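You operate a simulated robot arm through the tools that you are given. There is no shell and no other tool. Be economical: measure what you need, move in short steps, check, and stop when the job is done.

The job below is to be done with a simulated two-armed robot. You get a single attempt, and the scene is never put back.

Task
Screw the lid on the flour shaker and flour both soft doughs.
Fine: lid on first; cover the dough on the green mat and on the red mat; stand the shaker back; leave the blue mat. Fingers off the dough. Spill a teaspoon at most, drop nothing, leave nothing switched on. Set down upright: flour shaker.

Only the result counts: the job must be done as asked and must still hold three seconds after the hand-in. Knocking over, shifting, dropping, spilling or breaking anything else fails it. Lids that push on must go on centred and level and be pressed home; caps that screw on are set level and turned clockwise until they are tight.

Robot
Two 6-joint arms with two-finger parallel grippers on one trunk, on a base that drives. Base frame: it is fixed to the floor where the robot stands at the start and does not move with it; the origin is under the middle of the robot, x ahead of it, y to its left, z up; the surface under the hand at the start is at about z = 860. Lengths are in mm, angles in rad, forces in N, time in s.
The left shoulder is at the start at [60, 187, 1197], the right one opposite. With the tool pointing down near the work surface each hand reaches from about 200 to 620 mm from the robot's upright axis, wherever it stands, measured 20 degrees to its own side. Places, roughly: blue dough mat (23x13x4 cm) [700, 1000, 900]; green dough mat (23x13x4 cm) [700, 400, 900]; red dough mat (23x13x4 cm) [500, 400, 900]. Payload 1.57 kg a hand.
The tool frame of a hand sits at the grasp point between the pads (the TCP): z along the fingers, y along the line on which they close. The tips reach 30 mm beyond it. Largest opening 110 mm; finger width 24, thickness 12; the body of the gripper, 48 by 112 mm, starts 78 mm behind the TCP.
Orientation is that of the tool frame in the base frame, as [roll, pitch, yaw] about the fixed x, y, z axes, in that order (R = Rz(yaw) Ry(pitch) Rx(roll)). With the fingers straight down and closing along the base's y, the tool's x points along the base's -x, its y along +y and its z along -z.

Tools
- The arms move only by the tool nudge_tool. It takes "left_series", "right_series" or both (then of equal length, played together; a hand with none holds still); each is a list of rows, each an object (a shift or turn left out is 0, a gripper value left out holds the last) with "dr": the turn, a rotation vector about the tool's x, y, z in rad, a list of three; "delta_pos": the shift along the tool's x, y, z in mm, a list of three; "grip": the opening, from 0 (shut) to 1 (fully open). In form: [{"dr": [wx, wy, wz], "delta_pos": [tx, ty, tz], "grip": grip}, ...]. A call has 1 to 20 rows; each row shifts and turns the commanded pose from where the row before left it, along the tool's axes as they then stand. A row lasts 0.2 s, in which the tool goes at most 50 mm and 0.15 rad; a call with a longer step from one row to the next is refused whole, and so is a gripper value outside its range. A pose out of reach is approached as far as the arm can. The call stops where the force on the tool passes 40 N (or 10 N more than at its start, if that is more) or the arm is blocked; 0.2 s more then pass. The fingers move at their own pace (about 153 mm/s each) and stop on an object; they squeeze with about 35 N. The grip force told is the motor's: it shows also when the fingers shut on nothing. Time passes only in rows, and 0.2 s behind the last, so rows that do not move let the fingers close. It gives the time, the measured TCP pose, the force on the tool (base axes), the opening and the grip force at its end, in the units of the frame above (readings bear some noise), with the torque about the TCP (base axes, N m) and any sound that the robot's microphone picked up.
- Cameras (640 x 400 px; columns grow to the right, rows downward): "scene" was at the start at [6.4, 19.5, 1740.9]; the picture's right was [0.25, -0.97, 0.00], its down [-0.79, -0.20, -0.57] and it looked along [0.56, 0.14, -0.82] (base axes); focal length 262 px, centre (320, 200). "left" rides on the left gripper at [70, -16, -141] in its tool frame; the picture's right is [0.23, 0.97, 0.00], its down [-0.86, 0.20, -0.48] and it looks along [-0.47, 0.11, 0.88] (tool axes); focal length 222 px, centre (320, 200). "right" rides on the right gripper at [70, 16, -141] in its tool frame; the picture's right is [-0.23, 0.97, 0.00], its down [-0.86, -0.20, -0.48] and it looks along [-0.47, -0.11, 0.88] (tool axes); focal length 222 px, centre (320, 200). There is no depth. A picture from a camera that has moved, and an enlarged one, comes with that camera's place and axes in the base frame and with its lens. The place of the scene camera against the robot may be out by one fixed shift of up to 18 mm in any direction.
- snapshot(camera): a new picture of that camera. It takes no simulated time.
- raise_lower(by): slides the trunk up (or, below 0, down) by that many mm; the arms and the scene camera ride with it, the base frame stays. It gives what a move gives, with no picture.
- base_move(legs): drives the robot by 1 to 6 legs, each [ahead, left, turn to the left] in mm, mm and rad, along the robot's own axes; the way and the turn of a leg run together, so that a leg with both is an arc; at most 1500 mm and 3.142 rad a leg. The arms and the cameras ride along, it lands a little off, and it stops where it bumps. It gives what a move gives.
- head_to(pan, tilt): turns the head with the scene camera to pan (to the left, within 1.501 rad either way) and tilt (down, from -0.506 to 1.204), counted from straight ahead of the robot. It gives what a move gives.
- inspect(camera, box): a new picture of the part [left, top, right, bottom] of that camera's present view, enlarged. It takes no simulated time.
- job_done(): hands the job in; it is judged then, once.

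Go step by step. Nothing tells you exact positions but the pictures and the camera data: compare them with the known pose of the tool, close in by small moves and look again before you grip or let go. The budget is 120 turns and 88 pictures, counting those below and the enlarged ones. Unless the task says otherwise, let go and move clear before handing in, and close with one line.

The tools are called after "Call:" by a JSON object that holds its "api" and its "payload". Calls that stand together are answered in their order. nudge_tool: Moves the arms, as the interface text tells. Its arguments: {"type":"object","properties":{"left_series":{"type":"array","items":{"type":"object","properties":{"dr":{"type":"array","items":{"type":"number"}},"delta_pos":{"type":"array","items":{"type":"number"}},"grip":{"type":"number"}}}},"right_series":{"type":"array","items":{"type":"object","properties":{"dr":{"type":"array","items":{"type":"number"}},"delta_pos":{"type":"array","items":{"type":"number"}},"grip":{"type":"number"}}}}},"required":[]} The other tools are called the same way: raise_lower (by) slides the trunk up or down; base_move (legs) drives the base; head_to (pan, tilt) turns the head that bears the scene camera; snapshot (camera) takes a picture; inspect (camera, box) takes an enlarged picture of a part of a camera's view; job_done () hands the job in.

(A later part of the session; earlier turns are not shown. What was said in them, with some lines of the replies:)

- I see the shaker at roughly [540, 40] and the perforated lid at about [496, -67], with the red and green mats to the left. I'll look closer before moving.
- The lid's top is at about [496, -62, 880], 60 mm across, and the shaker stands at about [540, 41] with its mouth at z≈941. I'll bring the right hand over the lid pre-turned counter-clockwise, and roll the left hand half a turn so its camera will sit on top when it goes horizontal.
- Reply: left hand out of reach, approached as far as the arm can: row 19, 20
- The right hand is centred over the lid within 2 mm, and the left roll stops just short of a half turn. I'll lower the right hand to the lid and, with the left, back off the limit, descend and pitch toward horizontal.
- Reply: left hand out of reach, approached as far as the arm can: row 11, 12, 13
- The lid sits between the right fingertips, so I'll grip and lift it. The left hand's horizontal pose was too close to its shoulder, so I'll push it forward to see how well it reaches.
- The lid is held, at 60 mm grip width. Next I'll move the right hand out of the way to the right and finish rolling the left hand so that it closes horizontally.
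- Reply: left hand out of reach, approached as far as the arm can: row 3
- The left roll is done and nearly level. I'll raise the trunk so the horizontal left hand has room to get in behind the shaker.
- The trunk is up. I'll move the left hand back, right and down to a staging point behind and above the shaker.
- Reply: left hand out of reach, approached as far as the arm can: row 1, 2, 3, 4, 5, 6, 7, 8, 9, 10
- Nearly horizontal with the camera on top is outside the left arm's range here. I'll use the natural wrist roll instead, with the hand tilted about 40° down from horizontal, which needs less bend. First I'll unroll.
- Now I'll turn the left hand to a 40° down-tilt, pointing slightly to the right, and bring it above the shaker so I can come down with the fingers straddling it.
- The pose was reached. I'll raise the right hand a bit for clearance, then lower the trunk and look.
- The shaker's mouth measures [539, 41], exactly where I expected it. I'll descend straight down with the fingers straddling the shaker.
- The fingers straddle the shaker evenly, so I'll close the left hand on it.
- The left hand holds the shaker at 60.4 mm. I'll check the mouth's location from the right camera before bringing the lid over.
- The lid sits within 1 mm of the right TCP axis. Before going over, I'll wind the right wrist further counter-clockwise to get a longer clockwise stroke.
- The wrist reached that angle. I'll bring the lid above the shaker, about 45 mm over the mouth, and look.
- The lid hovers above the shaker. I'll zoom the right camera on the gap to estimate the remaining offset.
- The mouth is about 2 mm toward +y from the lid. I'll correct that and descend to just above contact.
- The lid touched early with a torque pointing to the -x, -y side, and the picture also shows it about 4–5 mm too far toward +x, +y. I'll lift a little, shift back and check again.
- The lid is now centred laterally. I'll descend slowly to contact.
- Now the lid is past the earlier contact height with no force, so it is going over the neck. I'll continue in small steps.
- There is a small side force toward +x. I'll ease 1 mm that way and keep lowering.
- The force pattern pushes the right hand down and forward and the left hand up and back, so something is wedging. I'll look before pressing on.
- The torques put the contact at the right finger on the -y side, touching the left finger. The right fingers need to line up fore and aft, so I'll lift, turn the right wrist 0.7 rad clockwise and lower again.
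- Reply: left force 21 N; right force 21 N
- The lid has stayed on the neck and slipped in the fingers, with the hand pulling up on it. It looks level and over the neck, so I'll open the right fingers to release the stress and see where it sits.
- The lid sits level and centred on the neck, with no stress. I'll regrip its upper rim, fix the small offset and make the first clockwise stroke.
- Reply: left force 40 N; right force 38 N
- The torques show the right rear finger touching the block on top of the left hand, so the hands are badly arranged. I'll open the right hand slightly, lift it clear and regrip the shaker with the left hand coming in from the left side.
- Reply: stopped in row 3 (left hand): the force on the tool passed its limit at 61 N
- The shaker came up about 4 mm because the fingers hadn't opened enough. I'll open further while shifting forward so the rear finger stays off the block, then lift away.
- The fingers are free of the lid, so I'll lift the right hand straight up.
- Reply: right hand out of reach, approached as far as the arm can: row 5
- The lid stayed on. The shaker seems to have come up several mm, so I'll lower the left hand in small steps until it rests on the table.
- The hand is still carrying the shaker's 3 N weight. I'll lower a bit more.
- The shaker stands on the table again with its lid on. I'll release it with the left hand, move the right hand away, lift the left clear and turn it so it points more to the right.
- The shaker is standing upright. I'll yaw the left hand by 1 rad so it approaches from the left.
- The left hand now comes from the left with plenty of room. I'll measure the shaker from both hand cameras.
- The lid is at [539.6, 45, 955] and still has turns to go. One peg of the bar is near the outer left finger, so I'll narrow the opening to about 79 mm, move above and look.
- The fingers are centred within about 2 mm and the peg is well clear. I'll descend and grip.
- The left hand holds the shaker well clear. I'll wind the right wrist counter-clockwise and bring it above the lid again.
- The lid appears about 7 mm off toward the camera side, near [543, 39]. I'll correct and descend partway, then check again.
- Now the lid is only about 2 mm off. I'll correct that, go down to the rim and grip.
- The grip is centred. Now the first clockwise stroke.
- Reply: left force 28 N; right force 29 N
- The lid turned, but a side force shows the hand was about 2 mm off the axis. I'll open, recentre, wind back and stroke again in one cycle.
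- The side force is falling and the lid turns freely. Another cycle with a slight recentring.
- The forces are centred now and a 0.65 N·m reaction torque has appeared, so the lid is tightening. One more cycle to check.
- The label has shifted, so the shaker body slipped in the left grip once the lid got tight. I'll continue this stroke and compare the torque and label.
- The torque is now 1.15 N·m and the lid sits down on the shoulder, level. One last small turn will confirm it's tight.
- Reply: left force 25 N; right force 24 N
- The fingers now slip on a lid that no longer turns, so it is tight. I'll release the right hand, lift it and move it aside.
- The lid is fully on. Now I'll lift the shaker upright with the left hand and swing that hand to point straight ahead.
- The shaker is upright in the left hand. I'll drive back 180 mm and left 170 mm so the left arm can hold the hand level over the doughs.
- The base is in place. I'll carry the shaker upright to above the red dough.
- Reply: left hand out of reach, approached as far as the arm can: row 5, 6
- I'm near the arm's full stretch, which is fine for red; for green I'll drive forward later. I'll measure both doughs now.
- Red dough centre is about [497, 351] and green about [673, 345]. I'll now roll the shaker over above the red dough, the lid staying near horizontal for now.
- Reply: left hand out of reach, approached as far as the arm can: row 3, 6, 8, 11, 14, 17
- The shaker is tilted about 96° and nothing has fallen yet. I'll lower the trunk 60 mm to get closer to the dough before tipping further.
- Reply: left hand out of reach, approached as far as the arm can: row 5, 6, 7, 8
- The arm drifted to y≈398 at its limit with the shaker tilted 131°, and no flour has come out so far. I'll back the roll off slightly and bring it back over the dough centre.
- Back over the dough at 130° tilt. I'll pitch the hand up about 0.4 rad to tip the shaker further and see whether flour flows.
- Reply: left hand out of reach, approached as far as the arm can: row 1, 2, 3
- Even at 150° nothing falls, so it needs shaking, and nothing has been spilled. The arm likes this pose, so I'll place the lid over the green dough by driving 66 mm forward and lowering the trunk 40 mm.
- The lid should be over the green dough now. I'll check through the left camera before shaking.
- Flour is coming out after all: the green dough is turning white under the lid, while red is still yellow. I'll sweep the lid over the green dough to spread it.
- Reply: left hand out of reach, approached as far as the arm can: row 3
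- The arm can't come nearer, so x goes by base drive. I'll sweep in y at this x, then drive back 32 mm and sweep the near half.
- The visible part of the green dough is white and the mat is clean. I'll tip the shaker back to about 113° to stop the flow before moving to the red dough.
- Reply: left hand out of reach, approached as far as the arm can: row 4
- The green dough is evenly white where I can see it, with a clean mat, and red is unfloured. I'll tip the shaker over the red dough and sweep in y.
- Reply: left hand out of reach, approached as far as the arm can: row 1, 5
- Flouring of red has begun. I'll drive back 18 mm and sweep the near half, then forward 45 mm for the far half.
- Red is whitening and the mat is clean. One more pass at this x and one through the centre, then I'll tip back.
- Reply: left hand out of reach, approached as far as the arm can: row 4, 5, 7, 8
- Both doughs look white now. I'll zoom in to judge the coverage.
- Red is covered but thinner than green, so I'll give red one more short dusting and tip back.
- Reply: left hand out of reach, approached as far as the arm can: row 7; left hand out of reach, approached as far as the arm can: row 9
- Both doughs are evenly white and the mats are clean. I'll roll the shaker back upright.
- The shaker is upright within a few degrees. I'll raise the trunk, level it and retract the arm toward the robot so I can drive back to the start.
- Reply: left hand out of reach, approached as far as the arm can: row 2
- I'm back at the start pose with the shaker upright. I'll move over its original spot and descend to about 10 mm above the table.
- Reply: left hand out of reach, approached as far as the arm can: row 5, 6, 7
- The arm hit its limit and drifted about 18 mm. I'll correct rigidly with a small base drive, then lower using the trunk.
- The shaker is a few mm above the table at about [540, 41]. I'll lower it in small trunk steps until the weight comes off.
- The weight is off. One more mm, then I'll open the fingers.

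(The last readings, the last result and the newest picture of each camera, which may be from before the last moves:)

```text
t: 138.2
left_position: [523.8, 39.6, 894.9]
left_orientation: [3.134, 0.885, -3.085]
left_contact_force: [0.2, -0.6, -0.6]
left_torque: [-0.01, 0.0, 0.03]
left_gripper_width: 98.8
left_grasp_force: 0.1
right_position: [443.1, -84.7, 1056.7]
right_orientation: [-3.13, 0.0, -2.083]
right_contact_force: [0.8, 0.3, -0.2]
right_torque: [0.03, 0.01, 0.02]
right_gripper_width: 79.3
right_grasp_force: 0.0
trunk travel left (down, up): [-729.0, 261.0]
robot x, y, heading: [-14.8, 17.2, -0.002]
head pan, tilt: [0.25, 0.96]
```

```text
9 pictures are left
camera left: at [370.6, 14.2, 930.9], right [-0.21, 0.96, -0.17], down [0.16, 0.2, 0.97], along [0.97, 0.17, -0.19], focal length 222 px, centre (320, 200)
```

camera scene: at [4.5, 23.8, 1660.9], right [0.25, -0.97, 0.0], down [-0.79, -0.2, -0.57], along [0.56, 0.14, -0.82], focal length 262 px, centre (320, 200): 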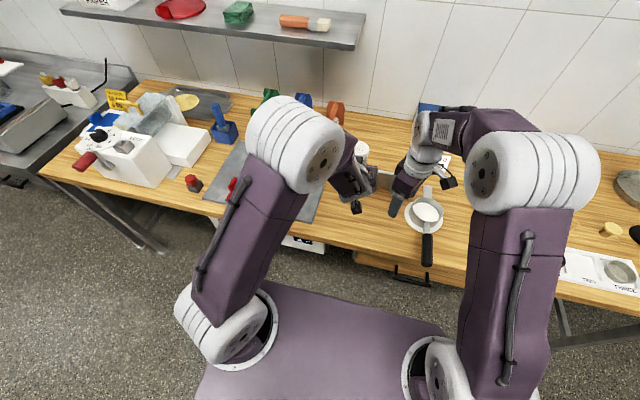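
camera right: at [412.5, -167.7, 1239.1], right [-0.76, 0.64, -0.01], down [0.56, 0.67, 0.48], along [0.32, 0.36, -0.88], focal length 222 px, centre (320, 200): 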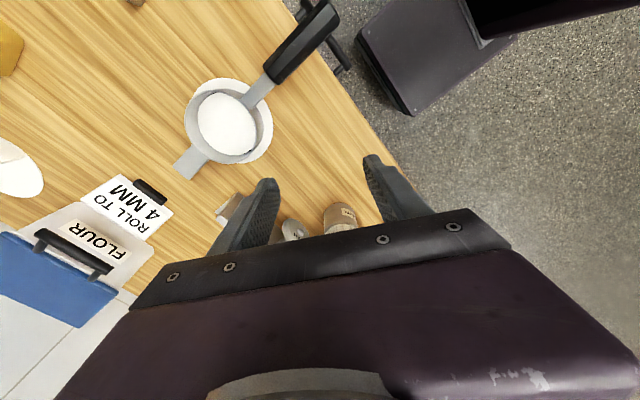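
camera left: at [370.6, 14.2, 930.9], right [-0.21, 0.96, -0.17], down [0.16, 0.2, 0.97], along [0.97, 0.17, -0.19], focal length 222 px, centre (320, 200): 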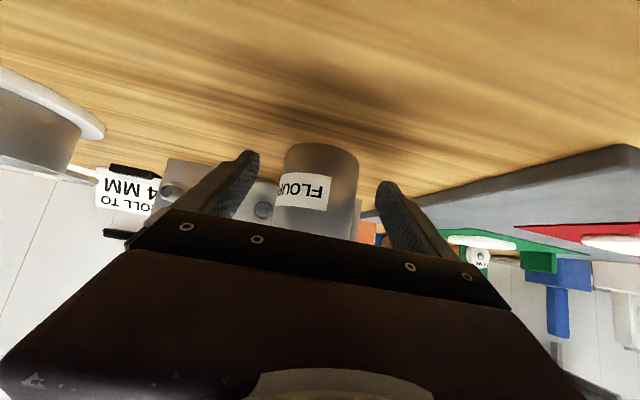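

The shaker stands free between the fingers. I'll raise the trunk straight up to clear it, then back off to look.

Call:
{"api": "raise_lower", "payload": {"by": 150}}

Call:
{"api": "base_move", "payload": {"legs": [[-150, 0, 0]]}}

Call:
{"api": "snapshot", "payload": {"camera": "scene"}}

```text
t: 140.0
left_position: [524.6, 39.9, 1043.9]
left_orientation: [3.131, 0.886, -3.083]
left_contact_force: [0.4, 0.3, -0.3]
left_torque: [0.0, 0.01, 0.01]
left_gripper_width: 99.0
left_grasp_force: 0.0
right_position: [442.4, -83.2, 1205.7]
right_orientation: [-3.13, 0.0, -2.084]
right_contact_force: [-0.1, 0.7, 0.5]
right_torque: [0.02, -0.02, 0.02]
right_gripper_width: 79.3
right_grasp_force: 0.0
trunk travel left (down, up): [-879.0, 111.0]
robot x, y, heading: [-16.3, 17.7, -0.0]
head pan, tilt: [0.25, 0.96]
```

```text
t: 141.4
left_position: [372.4, 38.9, 1043.9]
left_orientation: [3.134, 0.884, -3.086]
left_contact_force: [0.0, -0.2, -0.7]
left_torque: [0.0, 0.0, 0.02]
left_gripper_width: 98.8
left_grasp_force: 0.0
right_position: [290.7, -85.1, 1204.3]
right_orientation: [-3.132, -0.001, -2.086]
right_contact_force: [-0.3, 0.2, 0.4]
right_torque: [0.0, 0.03, 0.03]
right_gripper_width: 79.4
right_grasp_force: 0.0
trunk travel left (down, up): [-879.0, 111.0]
robot x, y, heading: [-171.2, 16.6, 0.0]
head pan, tilt: [0.25, 0.96]
```

```text
8 pictures are left
camera scene: at [-162.1, 36.5, 1794.8], right [0.25, -0.97, 0.0], down [-0.8, -0.2, -0.57], along [0.55, 0.14, -0.82], focal length 262 px, centre (320, 200)
```

scene: 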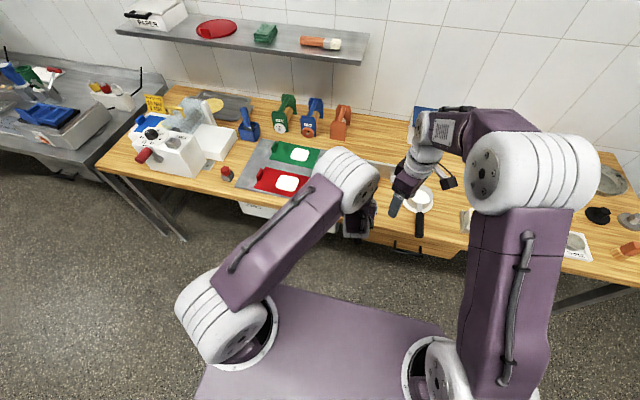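

Call:
{"api": "inspect", "payload": {"camera": "scene", "box": [235, 130, 335, 210]}}

Call:
{"api": "base_move", "payload": {"legs": [[-150, 0, 0], [0, -150, 0]]}}

Call:
{"api": "inspect", "payload": {"camera": "scene", "box": [200, 80, 440, 230]}}

```text
5.00 times, centred on (285, 170) of scene
camera zoom: at [-162.1, 36.5, 1794.8], right [0.25, -0.97, 0.0], down [-0.8, -0.2, -0.57], along [0.55, 0.14, -0.82], focal length 1308 px, centre (495, 350)
```

zoom: 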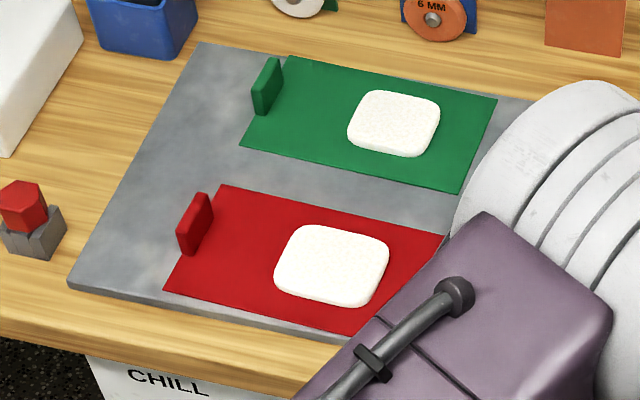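

```text
t: 143.7
left_position: [218.5, -108.6, 1044.9]
left_orientation: [3.136, 0.884, -3.082]
left_contact_force: [-0.6, -0.3, 1.0]
left_torque: [-0.01, -0.04, -0.03]
left_gripper_width: 99.2
left_grasp_force: 0.0
right_position: [137.7, -232.6, 1206.4]
right_orientation: [-3.131, -0.001, -2.087]
right_contact_force: [0.1, -0.4, -0.6]
right_torque: [-0.03, 0.01, -0.01]
right_gripper_width: 79.2
right_grasp_force: 0.1
trunk travel left (down, up): [-879.0, 111.0]
robot x, y, heading: [-322.3, -132.5, -0.003]
head pan, tilt: [0.25, 0.96]
```

```text
2.67 times, centred on (320, 155) of scene
camera zoom: at [-317.1, -109.4, 1794.8], right [0.25, -0.97, 0.0], down [-0.79, -0.2, -0.57], along [0.56, 0.14, -0.82], focal length 697 px, centre (320, 320)
```

zoom: 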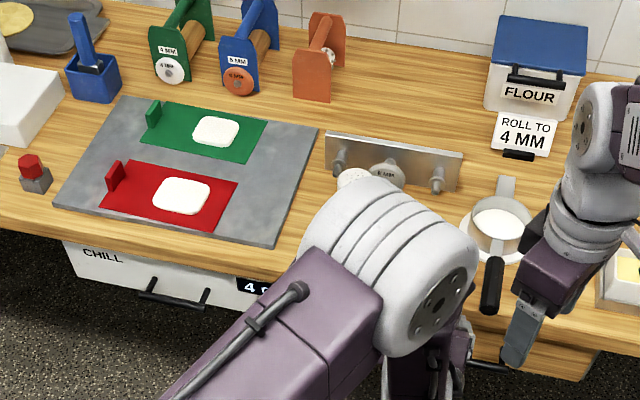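

The mats, slab and table are clean and both doughs are white. I'll check green's coverage and the shaker more closely.

Call:
{"api": "inspect", "payload": {"camera": "scene", "box": [255, 115, 303, 165]}}

Call:
{"api": "nudge_tool", "payload": {"left_series": [{"delta_pos": [0, 0, -40]}, {"delta_pos": [-30, 30, 0]}, {}]}}

Call:
{"api": "base_move", "payload": {"legs": [[0, 300, 0]]}}

Call:
{"api": "inspect", "payload": {"camera": "scene", "box": [300, 80, 420, 170]}}

```text
8.00 times, centred on (279, 140) of scene
camera zoom: at [-317.1, -109.4, 1794.8], right [0.25, -0.97, 0.0], down [-0.79, -0.2, -0.57], along [0.56, 0.14, -0.82], focal length 2092 px, centre (648, 680)
```

zoom: 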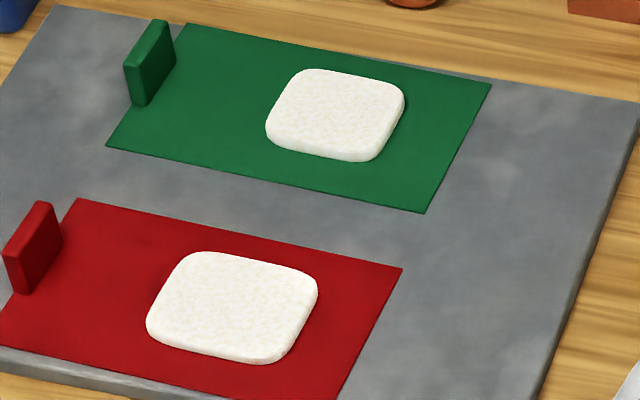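

```text
t: 144.5
left_position: [208.7, -88.5, 1098.1]
left_orientation: [3.134, 0.886, -3.086]
left_contact_force: [0.4, 0.7, -0.7]
left_torque: [0.02, 0.03, 0.01]
left_gripper_width: 99.1
left_grasp_force: 0.0
left hand out of reach, approached as far as the arm can: row 1
right_position: [139.5, -235.5, 1204.3]
right_orientation: [-3.133, -0.001, -2.086]
right_contact_force: [-0.8, -1.0, -0.1]
right_torque: [0.0, -0.02, 0.0]
right_gripper_width: 79.0
right_grasp_force: 0.0
trunk travel left (down, up): [-879.0, 111.0]
robot x, y, heading: [-322.9, -129.2, -0.002]
head pan, tilt: [0.25, 0.96]
```

```text
t: 146.6
left_position: [207.6, 212.3, 1098.3]
left_orientation: [3.128, 0.886, -3.088]
left_contact_force: [0.5, -0.8, -0.6]
left_torque: [0.04, -0.01, 0.0]
left_gripper_width: 98.9
left_grasp_force: 0.1
right_position: [138.9, 64.7, 1206.5]
right_orientation: [-3.135, 0.002, -2.083]
right_contact_force: [-0.9, 0.0, 0.7]
right_torque: [0.03, -0.01, 0.0]
right_gripper_width: 79.2
right_grasp_force: 0.1
trunk travel left (down, up): [-879.0, 111.0]
robot x, y, heading: [-322.1, 168.6, 0.002]
head pan, tilt: [0.25, 0.96]
```

```text
4.44 times, centred on (360, 125) of scene
camera zoom: at [-316.5, 183.6, 1794.9], right [0.25, -0.97, 0.0], down [-0.79, -0.2, -0.57], along [0.56, 0.14, -0.82], focal length 1162 px, centre (142, 533)
```

zoom: 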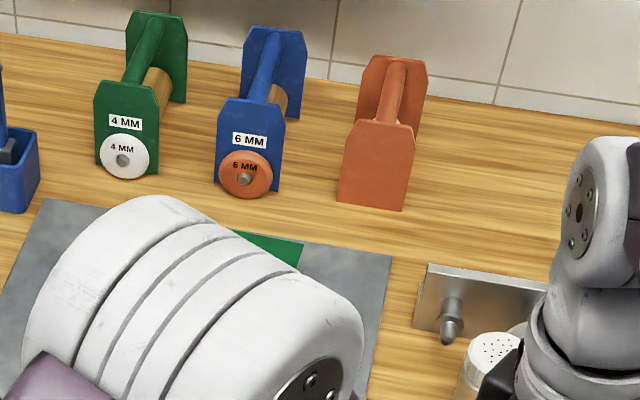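

The lid is screwed tight on the shaker, both doughs are evenly white, and the table and mats look clean. The shaker stands upright at its original spot with both hands clear, so I'm handing in.

Call:
{"api": "job_done", "payload": {}}

```text
The job is handed in.
```

I screwed the lid on tight, covered the doughs on the green and red mats with flour, and stood the shaker upright back at its original spot; the blue mat was left alone and I saw no flour spilled.
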